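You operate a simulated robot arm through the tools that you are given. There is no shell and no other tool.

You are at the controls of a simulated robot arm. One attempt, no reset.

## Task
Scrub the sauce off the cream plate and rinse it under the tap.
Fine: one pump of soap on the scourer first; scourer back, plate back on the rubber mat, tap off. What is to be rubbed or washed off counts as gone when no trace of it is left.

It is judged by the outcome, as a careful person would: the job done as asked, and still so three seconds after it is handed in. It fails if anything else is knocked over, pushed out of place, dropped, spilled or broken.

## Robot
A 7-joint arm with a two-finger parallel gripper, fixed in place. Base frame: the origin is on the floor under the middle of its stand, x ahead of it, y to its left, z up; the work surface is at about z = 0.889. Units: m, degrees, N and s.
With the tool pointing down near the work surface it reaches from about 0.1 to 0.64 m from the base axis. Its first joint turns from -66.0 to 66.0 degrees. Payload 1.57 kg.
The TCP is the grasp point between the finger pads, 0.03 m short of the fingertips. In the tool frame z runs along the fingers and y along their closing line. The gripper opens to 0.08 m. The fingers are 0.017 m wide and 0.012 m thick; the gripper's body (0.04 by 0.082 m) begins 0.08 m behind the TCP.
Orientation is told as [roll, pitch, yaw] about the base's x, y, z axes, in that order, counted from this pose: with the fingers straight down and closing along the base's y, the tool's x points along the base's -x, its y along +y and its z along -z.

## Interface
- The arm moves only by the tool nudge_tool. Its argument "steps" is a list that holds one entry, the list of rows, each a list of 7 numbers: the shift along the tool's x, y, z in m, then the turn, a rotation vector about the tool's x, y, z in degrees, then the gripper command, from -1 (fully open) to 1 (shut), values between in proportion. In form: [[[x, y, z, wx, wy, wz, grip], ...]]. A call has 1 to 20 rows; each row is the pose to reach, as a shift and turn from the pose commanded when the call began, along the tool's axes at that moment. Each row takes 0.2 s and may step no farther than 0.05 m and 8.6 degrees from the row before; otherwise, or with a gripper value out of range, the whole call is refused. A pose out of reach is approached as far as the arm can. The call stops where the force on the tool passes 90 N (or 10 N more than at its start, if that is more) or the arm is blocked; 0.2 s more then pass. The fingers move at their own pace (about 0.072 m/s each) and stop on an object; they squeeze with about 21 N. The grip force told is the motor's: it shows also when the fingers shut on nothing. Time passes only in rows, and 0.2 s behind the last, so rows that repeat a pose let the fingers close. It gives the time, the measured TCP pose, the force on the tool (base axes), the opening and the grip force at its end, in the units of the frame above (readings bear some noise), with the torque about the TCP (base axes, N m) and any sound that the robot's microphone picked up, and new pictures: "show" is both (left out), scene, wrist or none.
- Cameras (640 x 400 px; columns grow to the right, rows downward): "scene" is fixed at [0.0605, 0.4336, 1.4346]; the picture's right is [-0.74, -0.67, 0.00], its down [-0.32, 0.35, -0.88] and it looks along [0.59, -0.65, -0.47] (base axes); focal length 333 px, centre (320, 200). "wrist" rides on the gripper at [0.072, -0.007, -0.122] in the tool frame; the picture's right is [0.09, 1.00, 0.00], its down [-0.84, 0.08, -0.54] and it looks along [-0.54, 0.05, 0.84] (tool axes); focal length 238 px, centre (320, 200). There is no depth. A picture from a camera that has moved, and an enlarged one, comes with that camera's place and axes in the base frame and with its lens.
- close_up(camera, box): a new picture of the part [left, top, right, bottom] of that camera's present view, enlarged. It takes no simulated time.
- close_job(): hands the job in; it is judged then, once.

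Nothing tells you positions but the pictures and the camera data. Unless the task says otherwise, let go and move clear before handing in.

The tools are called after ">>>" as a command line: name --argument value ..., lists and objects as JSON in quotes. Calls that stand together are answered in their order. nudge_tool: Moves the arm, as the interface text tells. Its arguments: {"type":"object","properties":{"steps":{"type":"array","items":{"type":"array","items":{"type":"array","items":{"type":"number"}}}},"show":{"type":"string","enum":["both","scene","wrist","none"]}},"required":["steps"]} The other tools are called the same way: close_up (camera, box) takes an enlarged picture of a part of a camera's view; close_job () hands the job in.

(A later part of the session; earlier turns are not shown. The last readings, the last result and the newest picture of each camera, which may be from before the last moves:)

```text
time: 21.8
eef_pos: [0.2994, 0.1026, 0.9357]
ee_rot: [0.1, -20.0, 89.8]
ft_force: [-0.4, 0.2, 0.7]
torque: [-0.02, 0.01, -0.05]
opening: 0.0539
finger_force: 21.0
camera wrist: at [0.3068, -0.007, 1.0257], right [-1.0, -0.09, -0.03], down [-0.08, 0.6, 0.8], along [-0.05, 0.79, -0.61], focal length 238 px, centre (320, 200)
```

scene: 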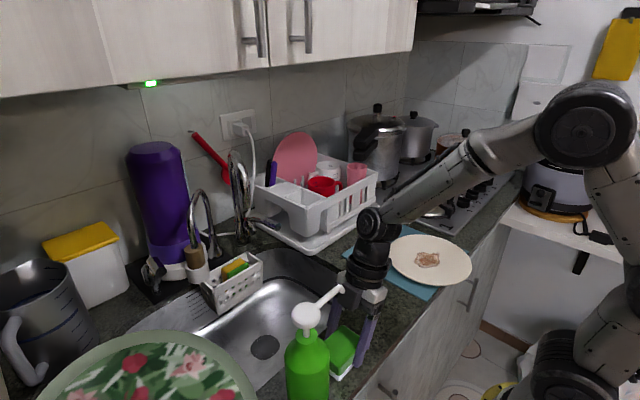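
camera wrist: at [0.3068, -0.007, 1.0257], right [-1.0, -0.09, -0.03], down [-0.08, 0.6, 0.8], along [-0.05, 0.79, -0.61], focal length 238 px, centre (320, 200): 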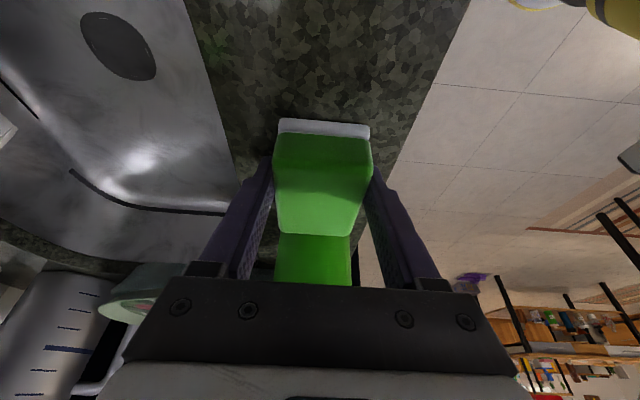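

The scourer is firmly held. I'll lift it a little, slide it out from under the nozzle, and carry it over to just above the stain.

>>> nudge_tool --steps '[[[-0.005, 0, -0.0141, 0, 0, 0, 1], [0.029, 0, -0.0372, 0, 0, 0, 1], [0.0598, 0, -0.0697, 0, 0, 0, 1], [0.0906, 0, -0.1021, 0, 0, 0, 1], [0.1277, -0.003, -0.1316, 0, 0, 0, 1], [0.17, -0.005, -0.147, 0, 0, 0, 1], [0.2123, -0.007, -0.1624, 0, 0, 0, 1], [0.2546, -0.009, -0.1778, 0, 0, 0, 1], [0.2969, -0.009, -0.1932, 0, 0, 0, 1], [0.3035, -0.009, -0.1956, 0, 0, 0, 1], [0.3035, -0.009, -0.1956, 0, 0, 0, 1]]]'

>>> close_up --camera "scene" --box '[330, 150, 510, 310]'

```text
time: 24.2
eef_pos: [0.3068, -0.2502, 1.0156]
ee_rot: [0.1, -20.0, 90.1]
ft_force: [-0.2, 0.0, -1.2]
torque: [0.02, -0.02, 0.02]
opening: 0.0541
finger_force: 21.1
camera wrist: at [0.3141, -0.3596, 1.1054], right [-1.0, -0.09, -0.03], down [-0.08, 0.6, 0.8], along [-0.05, 0.79, -0.61], focal length 238 px, centre (320, 200)
```

scene: 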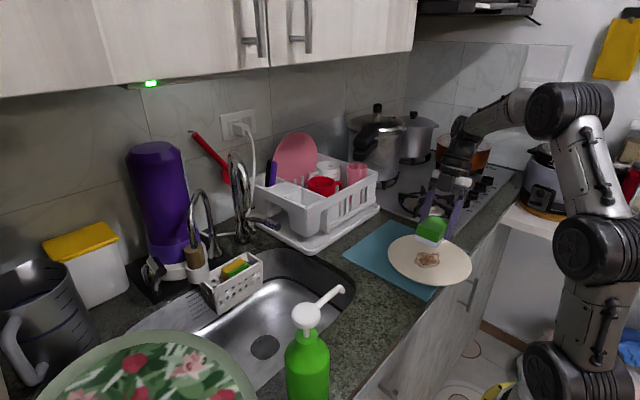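
wrist: 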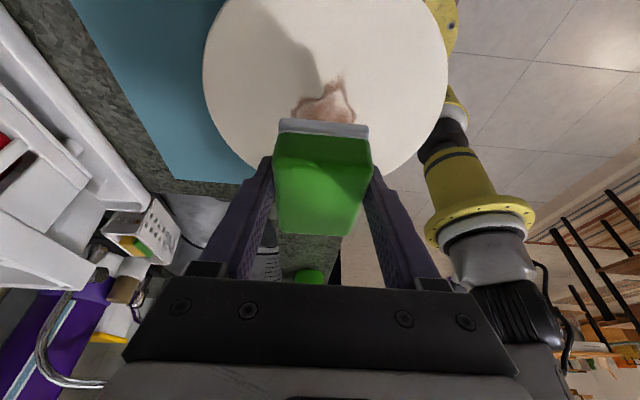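

```text
2.50 times, centred on (420, 230) of scene
camera zoom: at [0.0606, 0.4335, 1.4346], right [-0.74, -0.67, 0.0], down [-0.32, 0.35, -0.88], along [0.59, -0.65, -0.47], focal length 833 px, centre (70, 125)
```

zoom: 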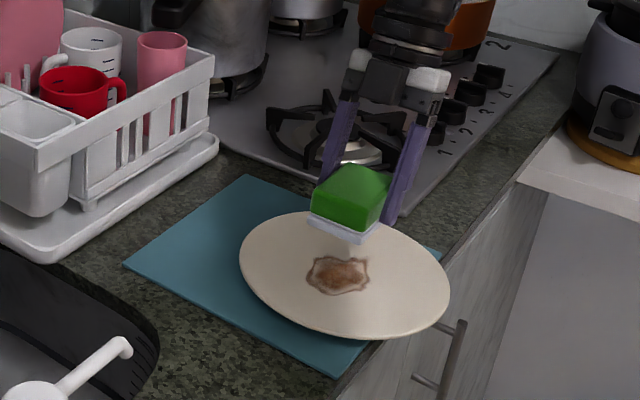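

The scourer is over the stain. I'll lower it until it touches the plate, watching the force.

>>> nudge_tool --steps '[[[0.0068, 0, 0.0188, 0, 0, 0, 1], [0.0137, 0, 0.0376, 0, 0, 0, 1], [0.0178, 0, 0.0489, 0, 0, 0, 1], [0.0188, 0, 0.0517, 0, 0, 0, 1], [0.0188, 0, 0.0517, 0, 0, 0, 1]]]' --show "none"

>>> close_up --camera "scene" --box '[370, 200, 490, 300]'

```text
time: 25.4
eef_pos: [0.3079, -0.2488, 0.9607]
ee_rot: [0.0, -20.0, 90.0]
ft_force: [0.2, 0.0, -0.3]
torque: [-0.01, -0.01, 0.0]
opening: 0.054
finger_force: 20.9
```

```text
4.00 times, centred on (430, 250) of scene
camera zoom: at [0.0605, 0.4336, 1.4346], right [-0.74, -0.67, 0.0], down [-0.32, 0.35, -0.88], along [0.59, -0.65, -0.47], focal length 1333 px, centre (-120, 0)
```

zoom: 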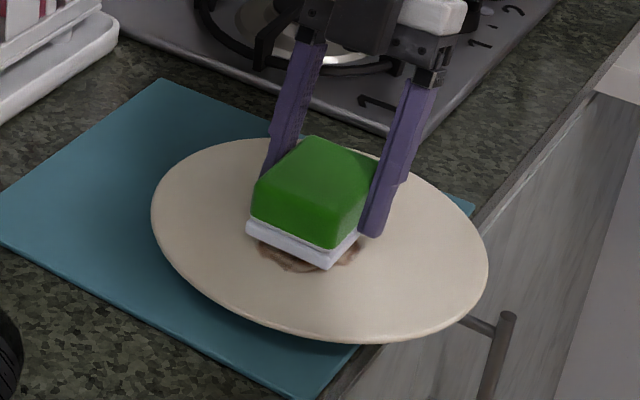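

>>> nudge_tool --steps '[[[0.0007, 0, 0.0019, 0, 0, 0, 1], [0.0014, 0, 0.0038, 0, 0, 0, 1], [0.002, 0, 0.0056, 0, 0, 0, 1], [0.002, 0, 0.0056, 0, 0, 0, 1]]]' --show "none"

```text
time: 26.4
eef_pos: [0.307, -0.2488, 0.9565]
ee_rot: [-0.1, -19.9, 90.0]
ft_force: [-2.0, 0.2, 13.0]
torque: [0.22, 0.2, 0.03]
opening: 0.0538
finger_force: 20.6
```

Contact at about 13 N. I'll ease off slightly and try one gentle stroke along y to see whether the sauce comes off and the plate stays put.

>>> nudge_tool --steps '[[[-0.0145, 0, 0.004, 0, 0, 0, 1], [-0.0286, 0, 0.0092, 0, 0, 0, 1], [-0.0145, 0, 0.004, 0, 0, 0, 1], [-0.0004, 0, -0.0011, 0, 0, 0, 1], [0.0137, 0, -0.0062, 0, 0, 0, 1], [0.0278, 0, -0.0114, 0, 0, 0, 1], [0.0137, 0, -0.0062, 0, 0, 0, 1], [-0.0004, 0, -0.0011, 0, 0, 0, 1]]]'

>>> close_up --camera "scene" --box '[370, 200, 490, 300]'

```text
time: 28.2
eef_pos: [0.3089, -0.251, 0.9552]
ee_rot: [-0.2, -19.7, 90.0]
ft_force: [-0.6, -11.4, 14.2]
torque: [-0.07, 0.14, 0.07]
opening: 0.0538
finger_force: 20.8
camera wrist: at [0.316, -0.3593, 1.0464], right [-1.0, -0.09, -0.03], down [-0.08, 0.61, 0.79], along [-0.05, 0.79, -0.61], focal length 238 px, centre (320, 200)
```

scene: 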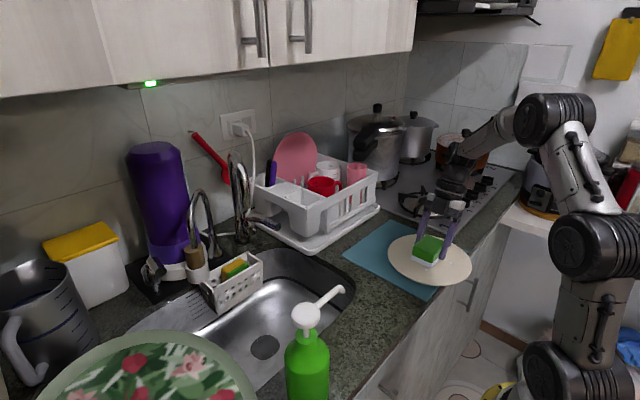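
wrist: 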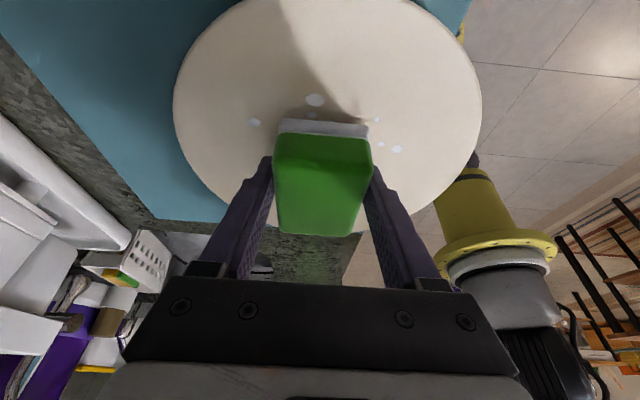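

```text
4.00 times, centred on (430, 250) of scene
camera zoom: at [0.0604, 0.4334, 1.4346], right [-0.74, -0.67, 0.0], down [-0.32, 0.35, -0.88], along [0.59, -0.65, -0.47], focal length 1333 px, centre (-120, 0)
```

zoom: 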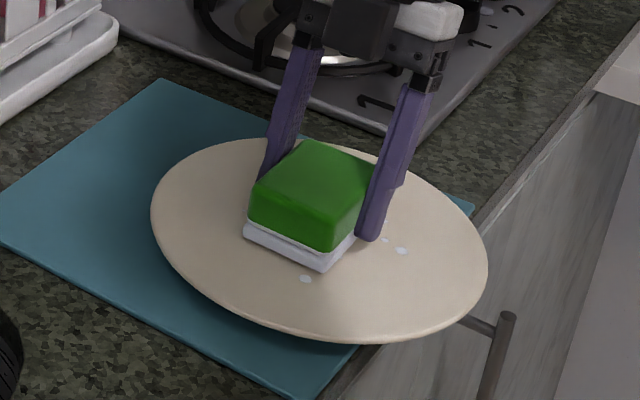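

Suds are appearing, the stain is fading, and the plate has stayed in place. I'll continue with strokes offset in x to cover the whole stain.

>>> nudge_tool --steps '[[[0, -0.008, 0, 0, 0, 0, 1], [-0.0141, -0.016, 0.0051, 0, 0, 0, 1], [-0.0282, -0.016, 0.0103, 0, 0, 0, 1], [-0.0141, -0.016, 0.0051, 0, 0, 0, 1], [0, -0.016, 0, 0, 0, 0, 1], [0.0141, -0.016, -0.0051, 0, 0, 0, 1], [0.0282, -0.016, -0.0103, 0, 0, 0, 1], [0.0141, -0.016, -0.0051, 0, 0, 0, 1], [0, -0.008, 0, 0, 0, 0, 1], [0, 0.008, 0, 0, 0, 0, 1], [-0.0141, 0.016, 0.0051, 0, 0, 0, 1], [-0.0282, 0.016, 0.0103, 0, 0, 0, 1], [-0.0141, 0.016, 0.0051, 0, 0, 0, 1], [0, 0.016, 0, 0, 0, 0, 1], [0.0141, 0.016, -0.0051, 0, 0, 0, 1], [0.0282, 0.016, -0.0103, 0, 0, 0, 1], [0.0141, 0.016, -0.0051, 0, 0, 0, 1], [0, 0.008, 0, 0, 0, 0, 1], [0, 0, 0, 0, 0, 0, 1]]]'

>>> close_up --camera "scene" --box '[370, 200, 490, 300]'

```text
time: 32.2
eef_pos: [0.3076, -0.2465, 0.9557]
ee_rot: [0.0, -20.1, 90.0]
ft_force: [0.5, -0.5, -0.7]
torque: [0.03, 0.0, -0.02]
opening: 0.0541
finger_force: 20.4
camera wrist: at [0.3158, -0.3572, 1.0457], right [-1.0, -0.09, -0.03], down [-0.08, 0.6, 0.8], along [-0.05, 0.79, -0.61], focal length 238 px, centre (320, 200)
```

scene: 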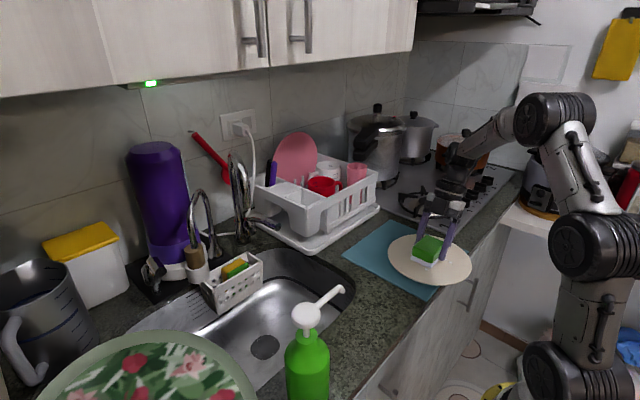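
wrist: 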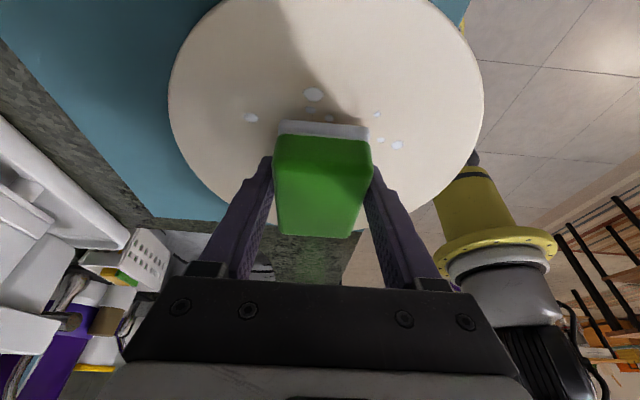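

```text
4.00 times, centred on (430, 250) of scene
camera zoom: at [0.0605, 0.4336, 1.4346], right [-0.74, -0.67, 0.0], down [-0.32, 0.35, -0.88], along [0.59, -0.65, -0.47], focal length 1333 px, centre (-120, 0)
```

zoom: 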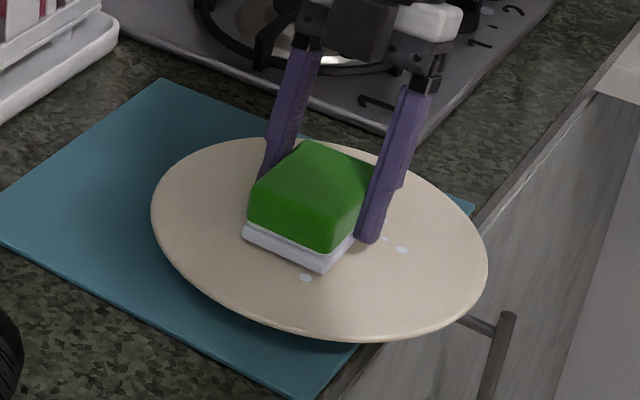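

>>> close_up --camera "wrist" --box '[230, 50, 430, 160]'

```text
3.20 times, centred on (330, 105) of wrist
camera zoom: at [0.3158, -0.3572, 1.0457], right [-1.0, -0.09, -0.03], down [-0.08, 0.6, 0.8], along [-0.05, 0.79, -0.61], focal length 763 px, centre (288, 504)
```

zoom: 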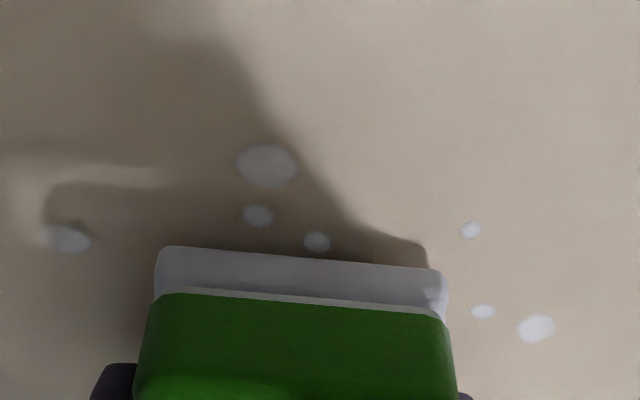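

>>> nudge_tool --steps '[[[-0.0103, 0, -0.0282, 0, 0, 0, 1], [-0.0205, 0, -0.0564, 0, 0, 0, 1], [0.014, 0, -0.078, 0, 0, 0, 1], [0.0343, 0, -0.0958, 0, 0, 0, 1], [0.0343, 0, -0.0958, 0, 0, 0, 1]]]' --show "wrist"

>>> close_up --camera "scene" --box '[370, 200, 490, 300]'

>>> close_up --camera "wrist" --box '[200, 0, 460, 160]'

```text
time: 33.4
eef_pos: [0.3076, -0.312, 1.0338]
ee_rot: [-0.1, -20.0, 90.0]
ft_force: [-0.9, -0.1, -0.5]
torque: [0.02, 0.0, 0.01]
opening: 0.054
finger_force: 21.2
camera wrist: at [0.3145, -0.4216, 1.1233], right [-1.0, -0.09, -0.03], down [-0.08, 0.6, 0.8], along [-0.05, 0.79, -0.6], focal length 238 px, centre (320, 200)
```

wrist: 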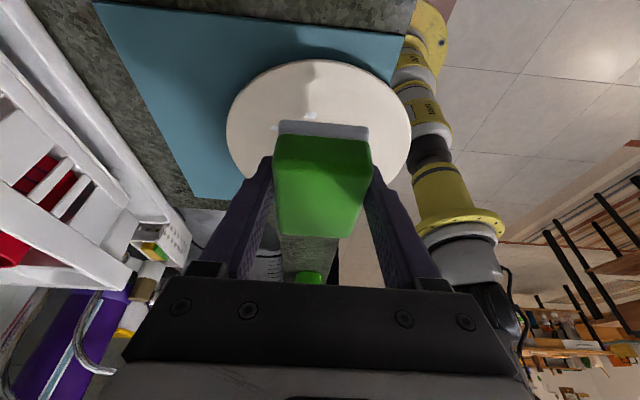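

```text
4.00 times, centred on (430, 250) of scene
camera zoom: at [0.0605, 0.4335, 1.4346], right [-0.74, -0.67, 0.0], down [-0.32, 0.35, -0.88], along [0.59, -0.65, -0.47], focal length 1333 px, centre (-120, 0)
```

zoom: 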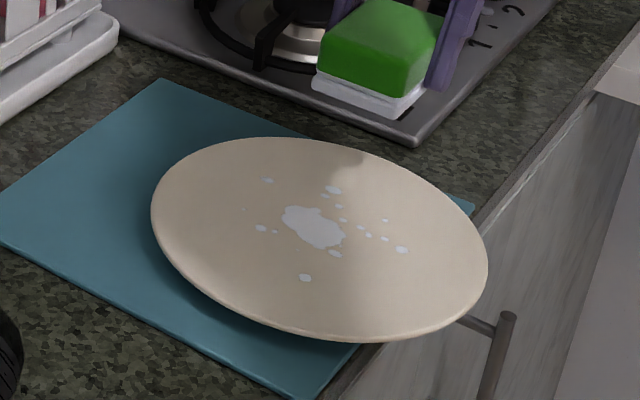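

```text
2.46 times, centred on (330, 80) of wrist
camera zoom: at [0.3145, -0.4216, 1.1233], right [-1.0, -0.09, -0.03], down [-0.08, 0.6, 0.8], along [-0.05, 0.79, -0.6], focal length 587 px, centre (295, 495)
```

zoom: 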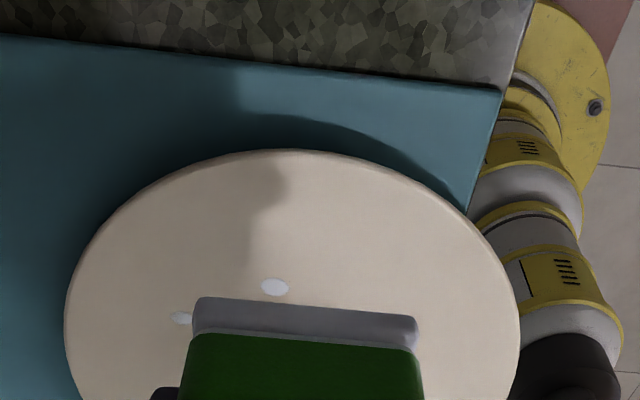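

>>> close_up --camera "scene" --box '[405, 235, 455, 275]'

```text
10.00 times, centred on (430, 255) of scene
camera zoom: at [0.0605, 0.4335, 1.4346], right [-0.74, -0.67, 0.0], down [-0.32, 0.35, -0.88], along [0.59, -0.65, -0.47], focal length 3332 px, centre (-780, -350)
```

zoom: 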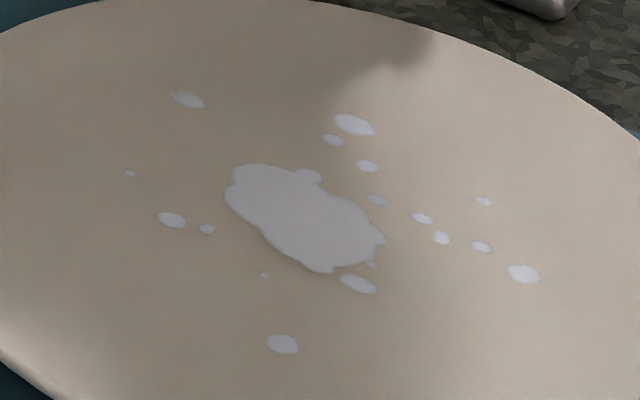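

The sauce has been replaced by suds with no brown visible. To be sure nothing is left under the lather, I'll make one more firm pass, since contact had faded by the end of the last one.

>>> nudge_tool --steps '[[[-0.031, 0, 0.0112, 0, 0, 0, 1], [-0.0617, 0, 0.0224, 0, 0, 0, 1], [-0.051, 0, 0.0524, 0, 0, 0, 1], [-0.0377, 0, 0.0864, 0, 0, 0, 1], [-0.0343, 0, 0.0958, 0, 0, 0, 1], [-0.034, 0, 0.0968, 0, 0, 0, 1], [-0.034, 0, 0.0968, 0, 0, 0, 1]]]' --show "none"

```text
time: 35.0
eef_pos: [0.308, -0.2496, 0.9544]
ee_rot: [-0.1, -20.0, 90.0]
ft_force: [0.0, -0.4, 1.3]
torque: [-0.07, 0.01, -0.04]
opening: 0.0543
finger_force: 21.0
```

>>> nudge_tool --steps '[[[0.0006, 0, 0.0017, 0, 0, 0, 1], [-0.0135, 0, 0.0068, 0, 0, 0, 1], [-0.0276, -0.012, 0.012, 0, 0, 0, 1], [-0.0135, -0.012, 0.0068, 0, 0, 0, 1], [0.0006, -0.012, 0.0017, 0, 0, 0, 1], [0.0147, -0.012, -0.0034, 0, 0, 0, 1], [0.0288, -0.012, -0.0086, 0, 0, 0, 1], [0.0288, 0, -0.0086, 0, 0, 0, 1], [0.0147, 0, -0.0034, 0, 0, 0, 1], [0.0006, 0, 0.0017, 0, 0, 0, 1], [-0.0135, 0, 0.0068, 0, 0, 0, 1], [-0.0276, 0.012, 0.012, 0, 0, 0, 1], [-0.0135, 0.012, 0.0068, 0, 0, 0, 1], [0.0006, 0.012, 0.0017, 0, 0, 0, 1], [0.0147, 0.012, -0.0034, 0, 0, 0, 1], [0.0288, 0.012, -0.0086, 0, 0, 0, 1], [0.0147, 0, -0.0034, 0, 0, 0, 1], [0.0006, 0, 0.0017, 0, 0, 0, 1]]]' --show "wrist"

>>> close_up --camera "scene" --box '[370, 200, 490, 300]'

```text
time: 38.8
eef_pos: [0.308, -0.2477, 0.9535]
ee_rot: [0.0, -20.0, 90.0]
ft_force: [0.3, -0.5, 0.1]
torque: [-0.02, 0.0, -0.03]
opening: 0.0541
finger_force: 21.2
camera wrist: at [0.3149, -0.3574, 1.0426], right [-1.0, -0.09, -0.03], down [-0.08, 0.6, 0.8], along [-0.05, 0.79, -0.6], focal length 238 px, centre (320, 200)
```

wrist: 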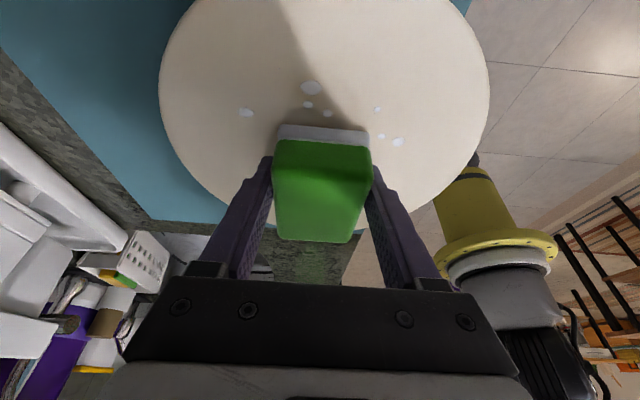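

```text
4.00 times, centred on (430, 250) of scene
camera zoom: at [0.0606, 0.4335, 1.4346], right [-0.74, -0.67, 0.0], down [-0.32, 0.35, -0.88], along [0.59, -0.65, -0.47], focal length 1333 px, centre (-120, 0)
```

zoom: 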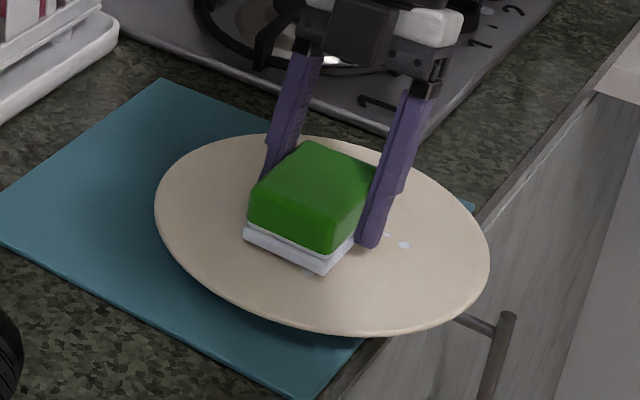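

The plate has barely shifted and only lather remains. I'll lift the scourer and carry it back to its original spot beside the soap bottle.

>>> nudge_tool --steps '[[[-0.0137, 0, -0.0376, 0, 0, 0, 1], [-0.0274, 0, -0.0752, 0, 0, 0, 1], [-0.0697, 0, -0.0598, 0, 0, 0, 1], [-0.112, 0.002, -0.0444, 0, 0, 0, 1], [-0.1543, 0.004, -0.029, 0, 0, 0, 1], [-0.1966, 0.006, -0.0136, 0, 0, 0, 1], [-0.2354, 0.008, 0.0112, 0, 0, 0, 1], [-0.2662, 0.008, 0.0436, 0, 0, 0, 1], [-0.2906, 0.008, 0.0791, 0, 0, 0, 1], [-0.3072, 0.008, 0.1065, 0, 0, 0, 1], [-0.3089, 0.008, 0.1209, 0, 0, 0, 1], [-0.3089, 0.008, 0.1209, 0, 0, 0, 1]]]'

>>> close_up --camera "scene" --box '[270, 270, 390, 400]'

>>> close_up --camera "scene" --box '[370, 200, 490, 300]'

```text
time: 41.4
eef_pos: [0.3004, 0.0843, 0.9457]
ee_rot: [0.1, -20.0, 89.9]
ft_force: [0.5, 0.1, -0.9]
torque: [-0.02, -0.01, -0.06]
opening: 0.0539
finger_force: 20.2
camera wrist: at [0.3081, -0.025, 1.0357], right [-1.0, -0.09, -0.03], down [-0.08, 0.6, 0.8], along [-0.05, 0.79, -0.61], focal length 238 px, centre (320, 200)
```

scene: 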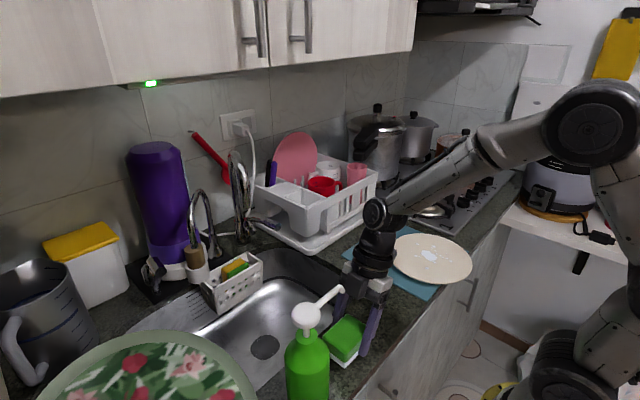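
wrist: 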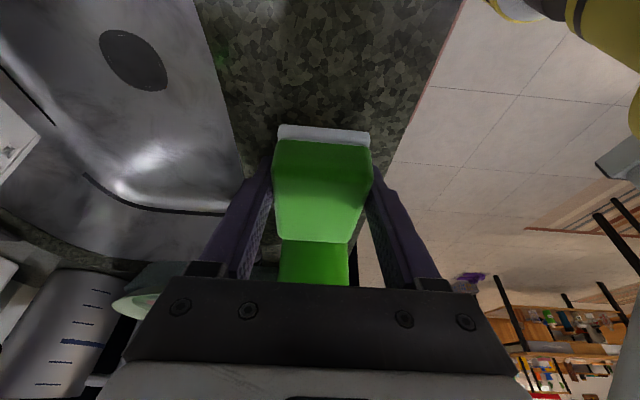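

```text
3.08 times, centred on (330, 335) of scene
camera zoom: at [0.0605, 0.4336, 1.4346], right [-0.74, -0.67, 0.0], down [-0.32, 0.35, -0.88], along [0.59, -0.65, -0.47], focal length 1025 px, centre (289, -215)
```

zoom: 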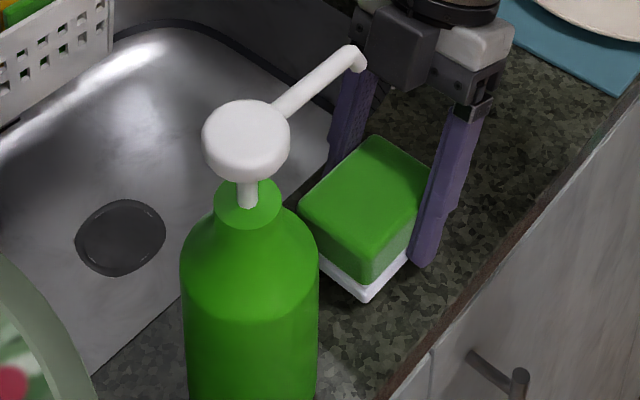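

```text
4.00 times, centred on (430, 250) of scene
camera zoom: at [0.0605, 0.4336, 1.4346], right [-0.74, -0.67, 0.0], down [-0.32, 0.35, -0.88], along [0.59, -0.65, -0.47], focal length 1333 px, centre (-120, 0)
```

zoom: 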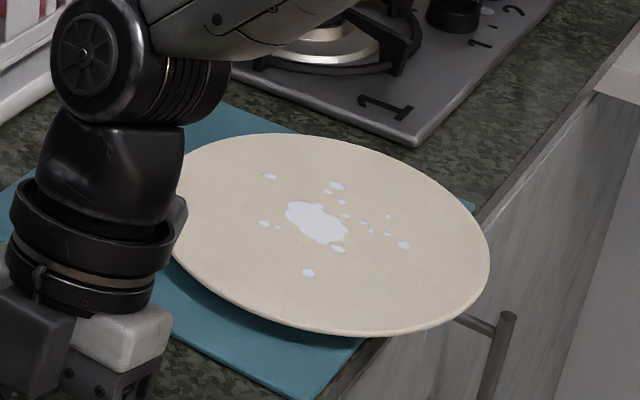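

>>> nudge_tool --steps '[[[0.0017, 0, 0.0047, 0, 0, 0, 1], [0.0029, 0, 0.008, 0, 0, 0, 1], [0.0036, 0, 0.0099, 0, 0, 0, 1], [0.0036, 0, 0.0099, 0, 0, 0, 1]]]' --show "none"

>>> close_up --camera "scene" --box '[270, 270, 390, 400]'

```text
time: 42.4
eef_pos: [0.3002, 0.0832, 0.9364]
ee_rot: [0.0, -20.0, 90.0]
ft_force: [-0.2, -0.1, -0.5]
torque: [-0.02, 0.03, 0.0]
opening: 0.054
finger_force: 20.9
```

```text
3.08 times, centred on (330, 335) of scene
camera zoom: at [0.0605, 0.4336, 1.4346], right [-0.74, -0.67, 0.0], down [-0.32, 0.35, -0.88], along [0.59, -0.65, -0.47], focal length 1025 px, centre (289, -215)
```

zoom: 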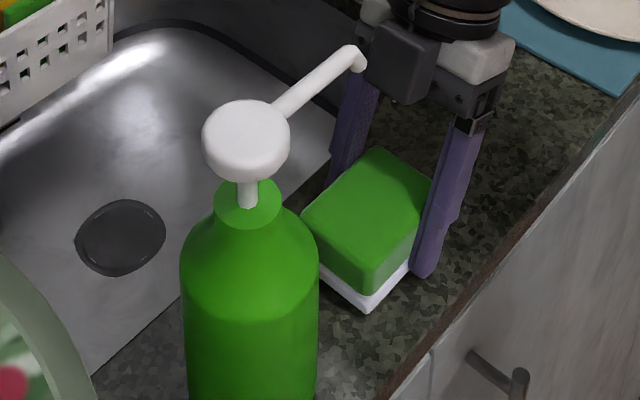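

>>> nudge_tool --steps '[[[0.001, 0.003, -0.0003, 0, 0, 0, 1], [0.0014, 0.003, 0.0008, 0, 0, 0, 1], [0.0018, 0.003, 0.0018, 0, 0, 0, 1], [0.0018, 0.003, 0.0018, 0, 0, 0, 1]]]' --show "none"

>>> close_up --camera "scene" --box '[270, 270, 390, 400]'

```text
time: 43.4
eef_pos: [0.2966, 0.0815, 0.933]
ee_rot: [0.0, -20.0, 90.0]
ft_force: [-0.3, -0.4, 0.3]
torque: [0.02, -0.03, -0.01]
opening: 0.0539
finger_force: 21.6
```

```text
3.08 times, centred on (330, 335) of scene
camera zoom: at [0.0605, 0.4336, 1.4346], right [-0.74, -0.67, 0.0], down [-0.32, 0.35, -0.88], along [0.59, -0.65, -0.47], focal length 1025 px, centre (289, -215)
```

zoom: 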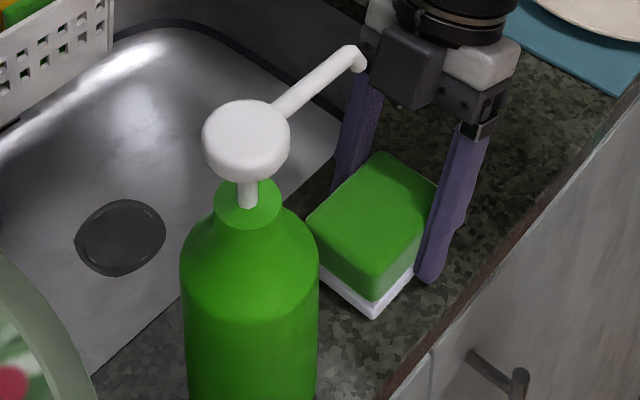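

>>> nudge_tool --steps '[[[0.0003, 0, 0.0009, 0, 0, 0, 1], [0.0003, 0, 0.0009, 0, 0, 0, 1], [0.0003, 0, 0.0009, 0, 0, 0, -1], [0.0003, 0, 0.0009, 0, 0, 0, -1], [0, 0, -0.04, 0, 0, 0, -1], [0, 0, -0.08, 0, 0, 0, -1], [0, 0, -0.12, 0, 0, 0, -1], [0, 0, -0.16, 0, 0, 0, -1], [0, 0, -0.2, 0, 0, 0, -1], [0, 0, -0.24, 0, 0, 0, -1], [0, 0, -0.24, 0, 0, 0, -1]]]'

>>> close_up --camera "scene" --box '[270, 270, 390, 400]'

>>> close_up --camera "scene" --box '[330, 210, 490, 310]'

```text
time: 45.8
eef_pos: [0.2957, -0.0007, 1.1579]
ee_rot: [0.0, -19.9, 89.9]
ft_force: [-0.7, -0.4, -0.4]
torque: [0.0, -0.02, -0.01]
opening: 0.0799
finger_force: 0.1
camera wrist: at [0.304, -0.1096, 1.248], right [-1.0, -0.09, -0.03], down [-0.08, 0.6, 0.8], along [-0.05, 0.79, -0.61], focal length 238 px, centre (320, 200)
```

scene: 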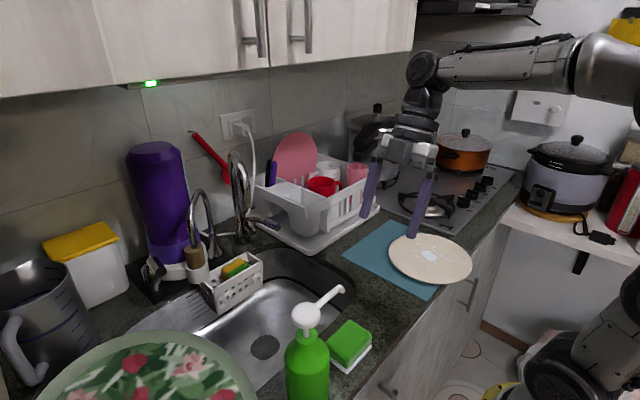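
wrist: 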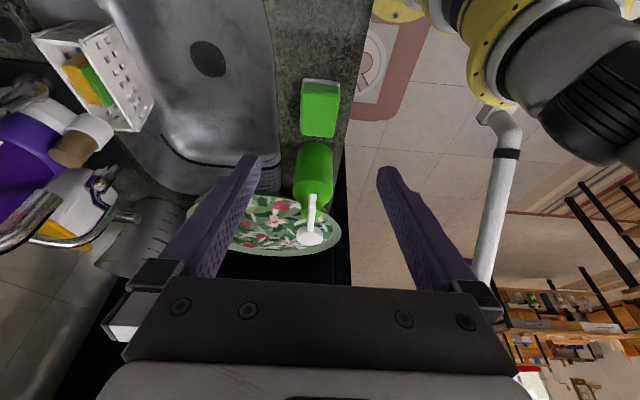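

```text
3.08 times, centred on (330, 335) of scene
camera zoom: at [0.0605, 0.4336, 1.4346], right [-0.74, -0.67, 0.0], down [-0.32, 0.35, -0.88], along [0.59, -0.65, -0.47], focal length 1025 px, centre (289, -215)
```

zoom: 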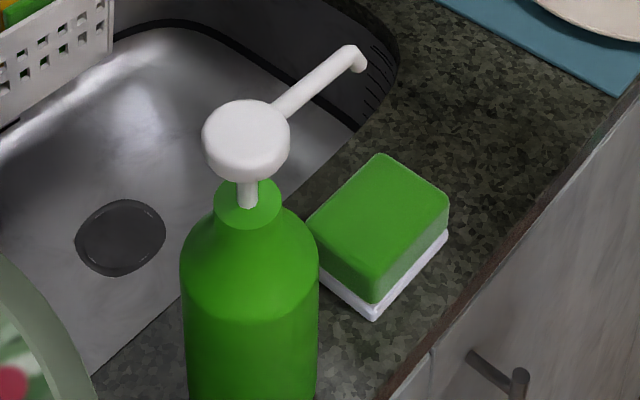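

```text
4.00 times, centred on (410, 260) of scene
camera zoom: at [0.0605, 0.4336, 1.4346], right [-0.74, -0.67, 0.0], down [-0.32, 0.35, -0.88], along [0.59, -0.65, -0.47], focal length 1333 px, centre (-40, -40)
```

zoom: 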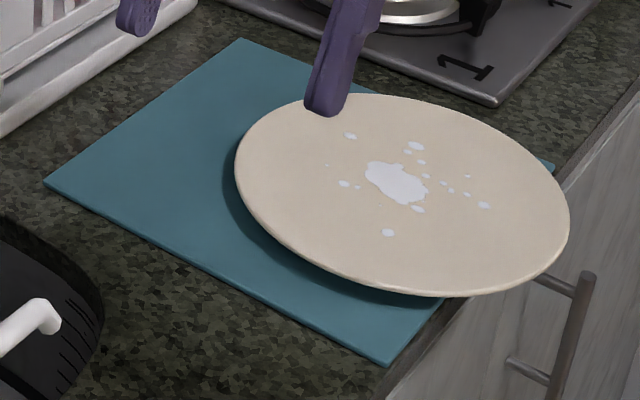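

The scourer is back in its original spot and the plate shows only suds. Next is the tap, so I'll straighten the hand and turn it back to yaw 0 to look at the lever from closer.

>>> nudge_tool --steps '[[[0, 0, -0.01, 0, 7, 0, -1], [0, 0, -0.02, 0, 14, 0, -1], [0, 0, -0.03, 0, 20, 0, -1], [0, 0, -0.03, 0, 20, 0, -1]]]' --show "none"

>>> nudge_tool --steps '[[[0, -0.008, 0, 0, 0, 8, -1], [0, -0.016, 0, 0, 0, 16, -1], [0, -0.024, 0, 0, 0, 24, -1], [0, -0.032, 0, 0, 0, 32, -1], [0, -0.04, 0, 0, 0, 40, -1], [0, -0.048, 0, 0, 0, 48, -1], [0, -0.056, 0, 0, 0, 56, -1], [0, -0.064, 0, 0, 0, 64, -1], [0, -0.072, 0, 0, 0, 72, -1], [0, -0.08, 0, 0, 0, 80, -1], [0, -0.085, 0, 0, 0, 88, -1], [0, -0.085, 0, 0, 0, 90, -1], [0, -0.085, 0, 0, 0, 90, -1]]]'

```text
time: 46.8
eef_pos: [0.2976, -0.0098, 1.1867]
ee_rot: [0.0, 0.2, 89.8]
ft_force: [0.5, 0.1, 0.1]
torque: [0.0, -0.05, 0.0]
opening: 0.0799
finger_force: 0.0
```

```text
time: 49.6
eef_pos: [0.3827, -0.0114, 1.1873]
ee_rot: [0.0, -0.1, -0.2]
ft_force: [0.5, 0.4, -0.1]
torque: [0.03, 0.0, 0.04]
opening: 0.0801
finger_force: 0.1
camera wrist: at [0.3112, -0.0174, 1.3087], right [-0.09, 1.0, 0.0], down [0.84, 0.08, 0.54], along [0.54, 0.05, -0.84], focal length 238 px, centre (320, 200)
```

scene: 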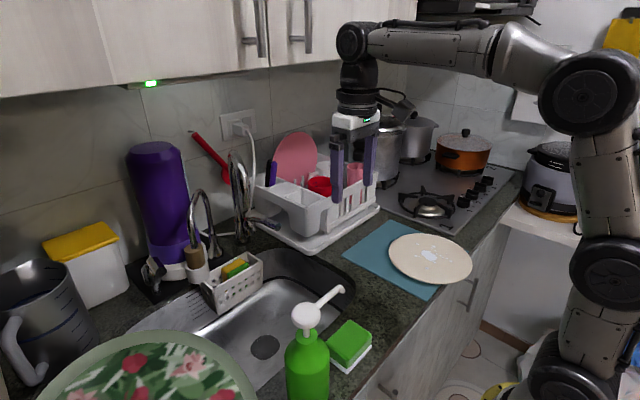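
wrist: 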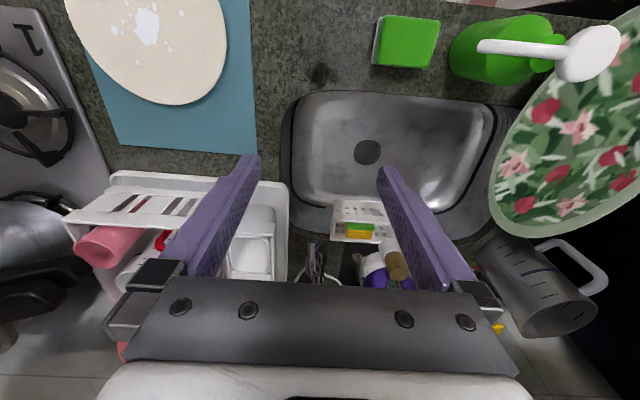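

>>> nudge_tool --steps '[[[0.01, 0.01, 0, 0, -8, 0, -1], [0.02, 0.02, 0, 0, -16, 0, -1], [0.03, 0.03, 0, 0, -24, 0, -1], [0.04, 0.03, 0, 0, -32, 0, -1], [0.05, 0.03, 0, 0, -40, 0, -1], [0.05, 0.03, 0, 0, -40, 0, -1]]]'

>>> close_up --camera "wrist" --box '[240, 80, 400, 280]'

>>> close_up --camera "wrist" --box '[250, 100, 330, 200]'

```text
time: 51.0
eef_pos: [0.3318, 0.0195, 1.1866]
ee_rot: [0.0, -40.1, 0.0]
ft_force: [0.4, 0.7, 0.1]
torque: [-0.03, 0.0, 0.0]
opening: 0.0798
finger_force: 0.1
camera wrist: at [0.1995, 0.013, 1.2334], right [-0.07, 1.0, -0.06], down [0.29, 0.08, 0.95], along [0.95, 0.05, -0.3], focal length 238 px, centre (320, 200)
```

scene: 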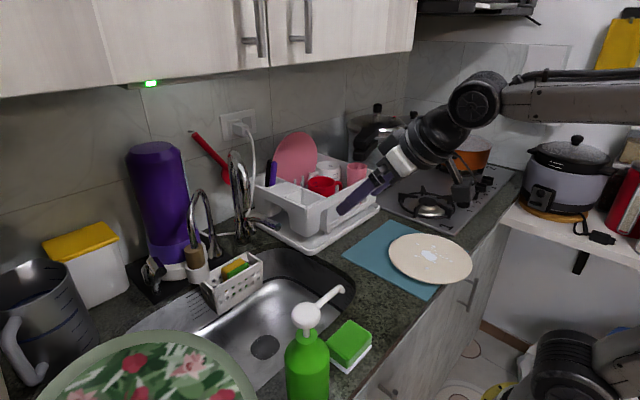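
wrist: 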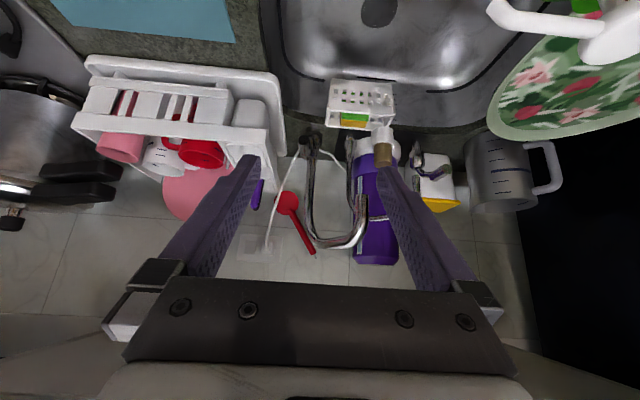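

```text
2.00 times, centred on (320, 180) of wrist
camera zoom: at [0.1995, 0.013, 1.2334], right [-0.07, 1.0, -0.06], down [0.29, 0.08, 0.95], along [0.95, 0.05, -0.3], focal length 477 px, centre (320, 240)
```

zoom: 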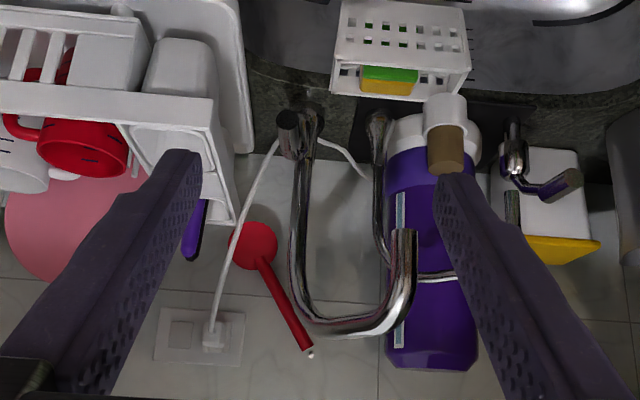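

```text
4.00 times, centred on (290, 150) of wrist
camera zoom: at [0.1995, 0.013, 1.2334], right [-0.07, 1.0, -0.06], down [0.29, 0.08, 0.95], along [0.95, 0.05, -0.3], focal length 953 px, centre (440, 400)
```

zoom: 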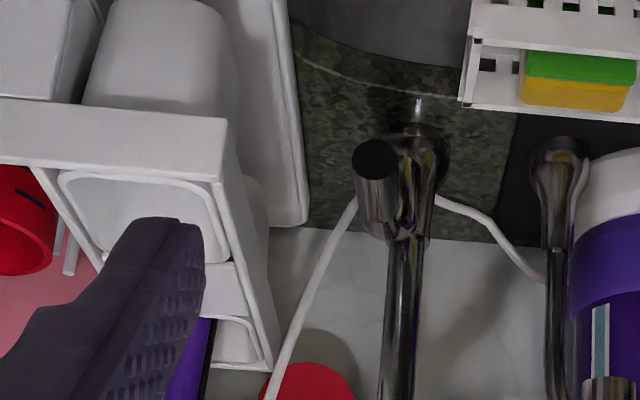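

The tap lever points toward the robot, with its tip at about (0.596, -0.004, 0.995) and its root near (0.695, 0.012, 0.974). I'll narrow the fingers and approach it tilted about 45°, clear of the rack and spout.

>>> nudge_tool --steps '[[[-0.0138, -0.0034, 0.0387, 0, -1, 0, -0.1], [-0.0277, -0.0068, 0.0775, 0, -2, 0, -0.1], [-0.0415, -0.0102, 0.1162, 0, -3, 0, -0.1], [-0.0554, -0.0137, 0.1549, 0, -4, 0, -0.1], [-0.0692, -0.0171, 0.1937, 0, -5, 0, -0.1], [-0.0831, -0.0205, 0.2324, 0, -5, 0, -0.1], [-0.0831, -0.0205, 0.2324, 0, -5, 0, -0.1]]]'

>>> close_up --camera "scene" --box '[200, 150, 360, 280]'

>>> close_up --camera "wrist" --box '[220, 80, 420, 290]'

```text
time: 52.6
eef_pos: [0.5465, 0.0016, 1.0639]
ee_rot: [0.1, -45.1, -0.1]
ft_force: [0.2, 0.4, 0.4]
torque: [0.0, 0.0, -0.03]
opening: 0.0442
finger_force: 0.1
camera wrist: at [0.4101, -0.006, 1.0979], right [-0.06, 1.0, -0.07], down [0.21, 0.08, 0.98], along [0.98, 0.05, -0.21], focal length 238 px, centre (320, 200)
```

scene: 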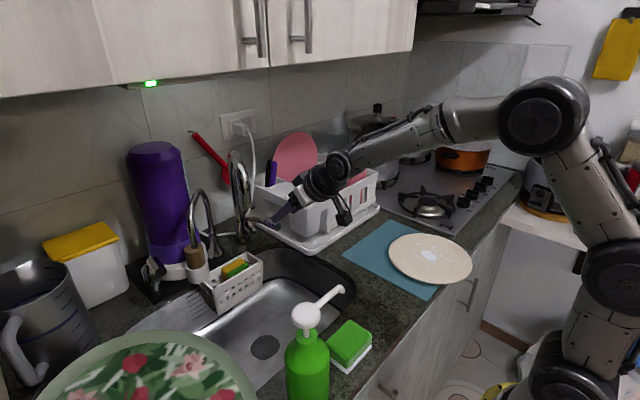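
wrist: 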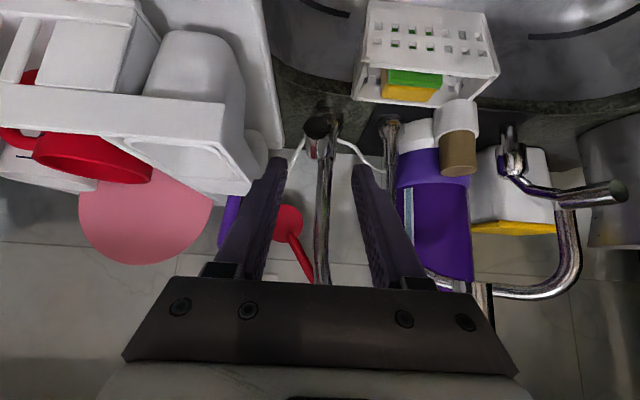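

```text
3.08 times, centred on (280, 215) of scene
camera zoom: at [0.0606, 0.4336, 1.4346], right [-0.74, -0.67, 0.0], down [-0.32, 0.35, -0.88], along [0.59, -0.65, -0.47], focal length 1025 px, centre (443, 154)
```

zoom: 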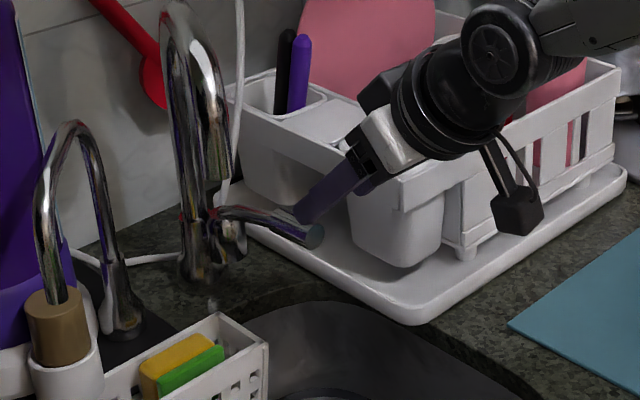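

```text
1.90 times, centred on (320, 185) of wrist
camera zoom: at [0.4101, -0.006, 1.0979], right [-0.06, 1.0, -0.07], down [0.21, 0.08, 0.98], along [0.98, 0.05, -0.21], focal length 454 px, centre (320, 229)
```

zoom: 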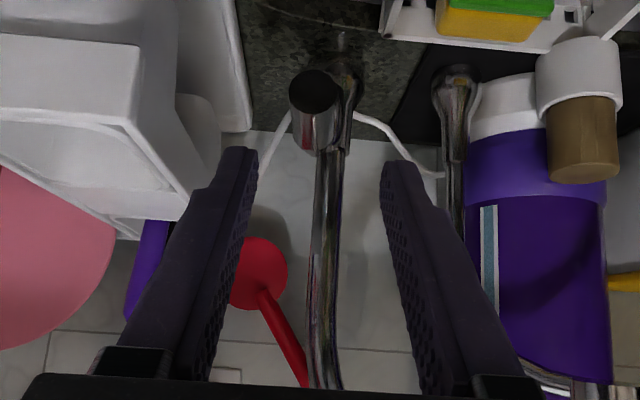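

>>> nudge_tool --steps '[[[0.0006, -0.001, 0.035, 0, 0, 0, -0.1], [0.0012, -0.002, 0.07, 0, 0, 0, -0.1], [0.0018, -0.002, 0.1, 0, 0, 0, -0.1], [0.0018, -0.002, 0.1, 0, 0, 0, -0.1]]]'

>>> close_up --camera "scene" --box '[200, 150, 320, 270]'

>>> close_up --camera "wrist" --box '[220, 80, 420, 290]'

```text
time: 53.6
eef_pos: [0.6137, -0.0018, 0.99]
ee_rot: [0.0, -45.0, -0.1]
ft_force: [0.0, 0.1, 0.4]
torque: [-0.01, 0.01, 0.03]
opening: 0.044
finger_force: 0.1
camera wrist: at [0.4783, -0.009, 1.0251], right [-0.06, 1.0, -0.07], down [0.21, 0.08, 0.98], along [0.98, 0.05, -0.21], focal length 238 px, centre (320, 200)
```

scene: 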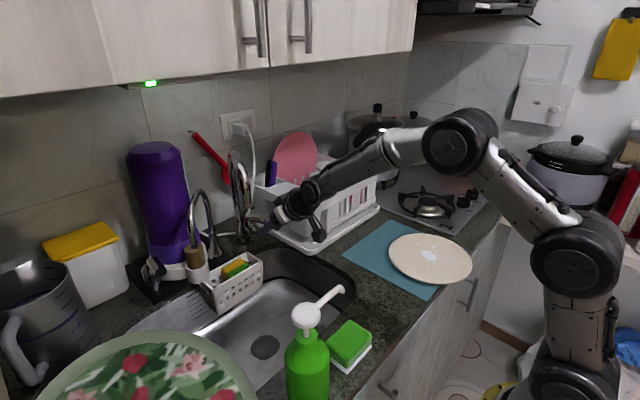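
wrist: 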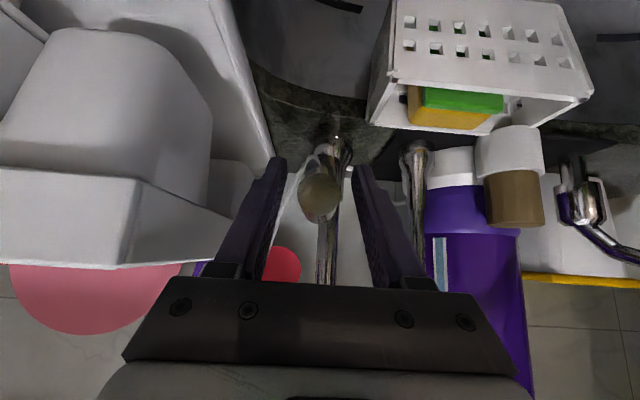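

```text
3.33 times, centred on (260, 210) of scene
camera zoom: at [0.0606, 0.4336, 1.4346], right [-0.74, -0.67, 0.0], down [-0.32, 0.35, -0.88], along [0.59, -0.65, -0.47], focal length 1111 px, centre (520, 167)
```

zoom: 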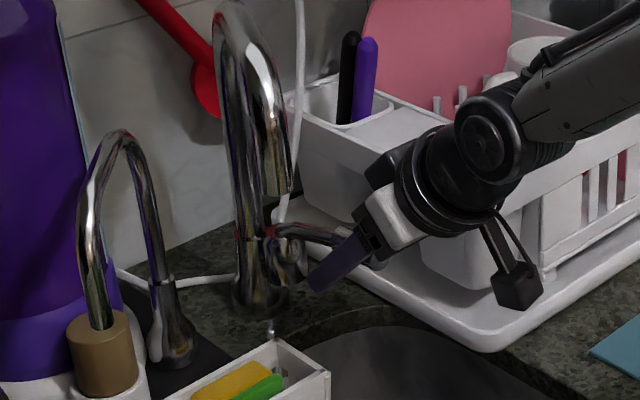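

```text
1.90 times, centred on (320, 185) of wrist
camera zoom: at [0.4783, -0.009, 1.0251], right [-0.06, 1.0, -0.07], down [0.21, 0.08, 0.98], along [0.98, 0.05, -0.21], focal length 454 px, centre (320, 229)
```

zoom: 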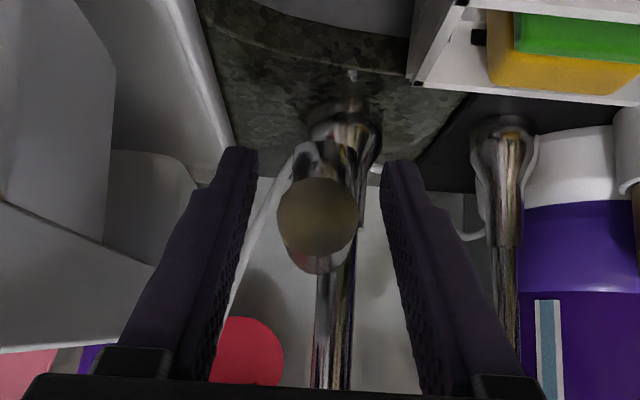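

The lever sits between the fingers. I'll close on it gently.

>>> nudge_tool --steps '[[[0, 0, 0, 0, 0, 0, 1], [0, 0, 0, 0, 0, 0, 1], [0, 0, 0, 0, 0, 0, 1]]]'

```text
time: 54.4
eef_pos: [0.6147, -0.0019, 0.9904]
ee_rot: [0.1, -45.0, 0.1]
ft_force: [5.0, -3.6, -1.9]
torque: [0.02, 0.03, 0.55]
opening: 0.028
finger_force: 38.2
camera wrist: at [0.4782, -0.0094, 1.0251], right [-0.06, 1.0, -0.07], down [0.21, 0.08, 0.97], along [0.98, 0.05, -0.21], focal length 238 px, centre (320, 200)
```

scene: 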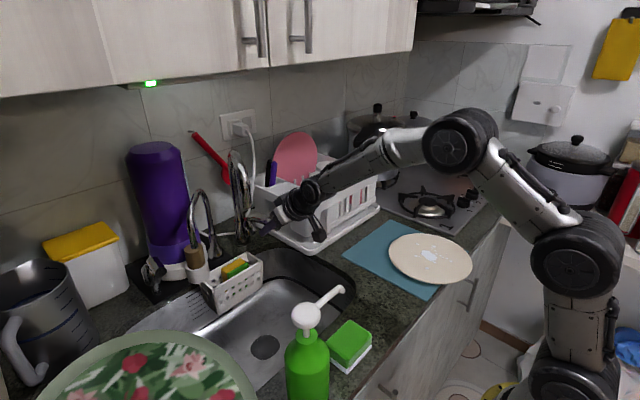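
wrist: 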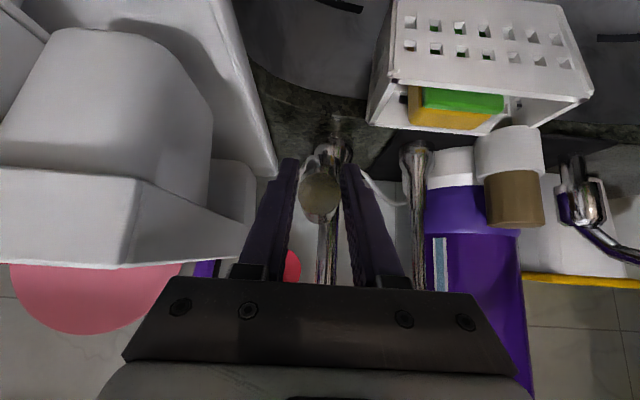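

>>> nudge_tool --steps '[[[-0.0032, 0, -0.0025, 0, 0, 0, 1], [-0.0064, 0, -0.0049, 0, 0, 0, 1], [-0.0099, 0, -0.0071, 0, 0, 0, 1], [-0.0134, 0, -0.0092, 0, 0, 0, 1], [-0.0134, 0, -0.0092, 0, 0, 0, 1]]]'

>>> close_up --camera "scene" --box '[200, 150, 320, 270]'

```text
time: 55.6
eef_pos: [0.6166, -0.0018, 1.0042]
ee_rot: [0.1, -44.6, 0.1]
ft_force: [-2.1, 3.1, -14.1]
torque: [-0.08, 1.17, 0.61]
opening: 0.0276
finger_force: 37.8
camera wrist: at [0.4803, -0.0093, 1.0396], right [-0.07, 1.0, -0.06], down [0.21, 0.08, 0.97], along [0.97, 0.05, -0.22], focal length 238 px, centre (320, 200)
```

scene: 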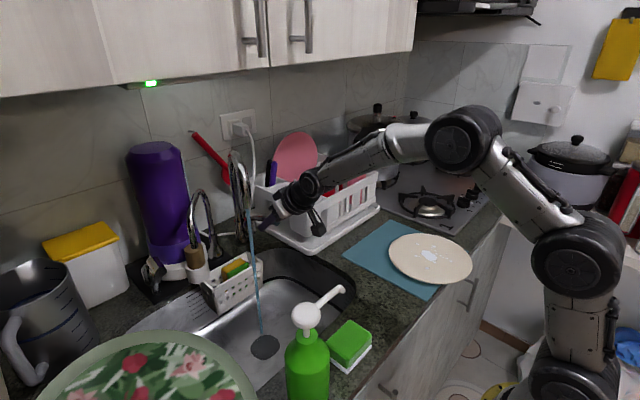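
wrist: 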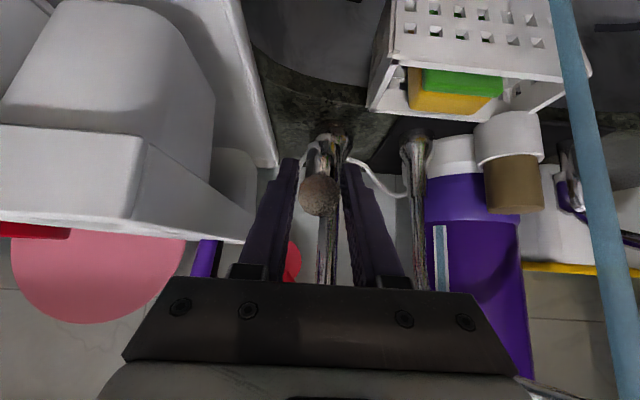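

```text
3.33 times, centred on (260, 210) of scene
camera zoom: at [0.0608, 0.4337, 1.4345], right [-0.74, -0.67, 0.0], down [-0.32, 0.35, -0.88], along [0.59, -0.65, -0.47], focal length 1111 px, centre (520, 167)
```

zoom: 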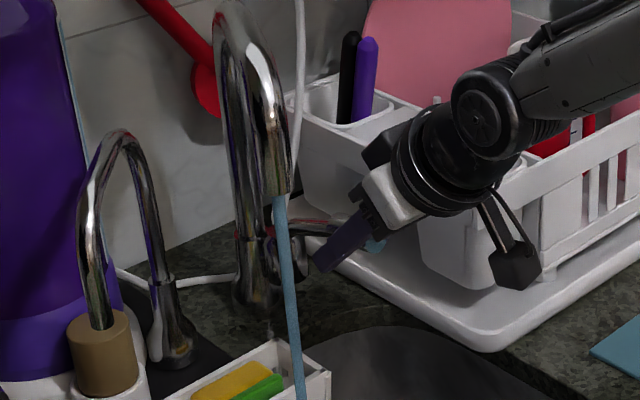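

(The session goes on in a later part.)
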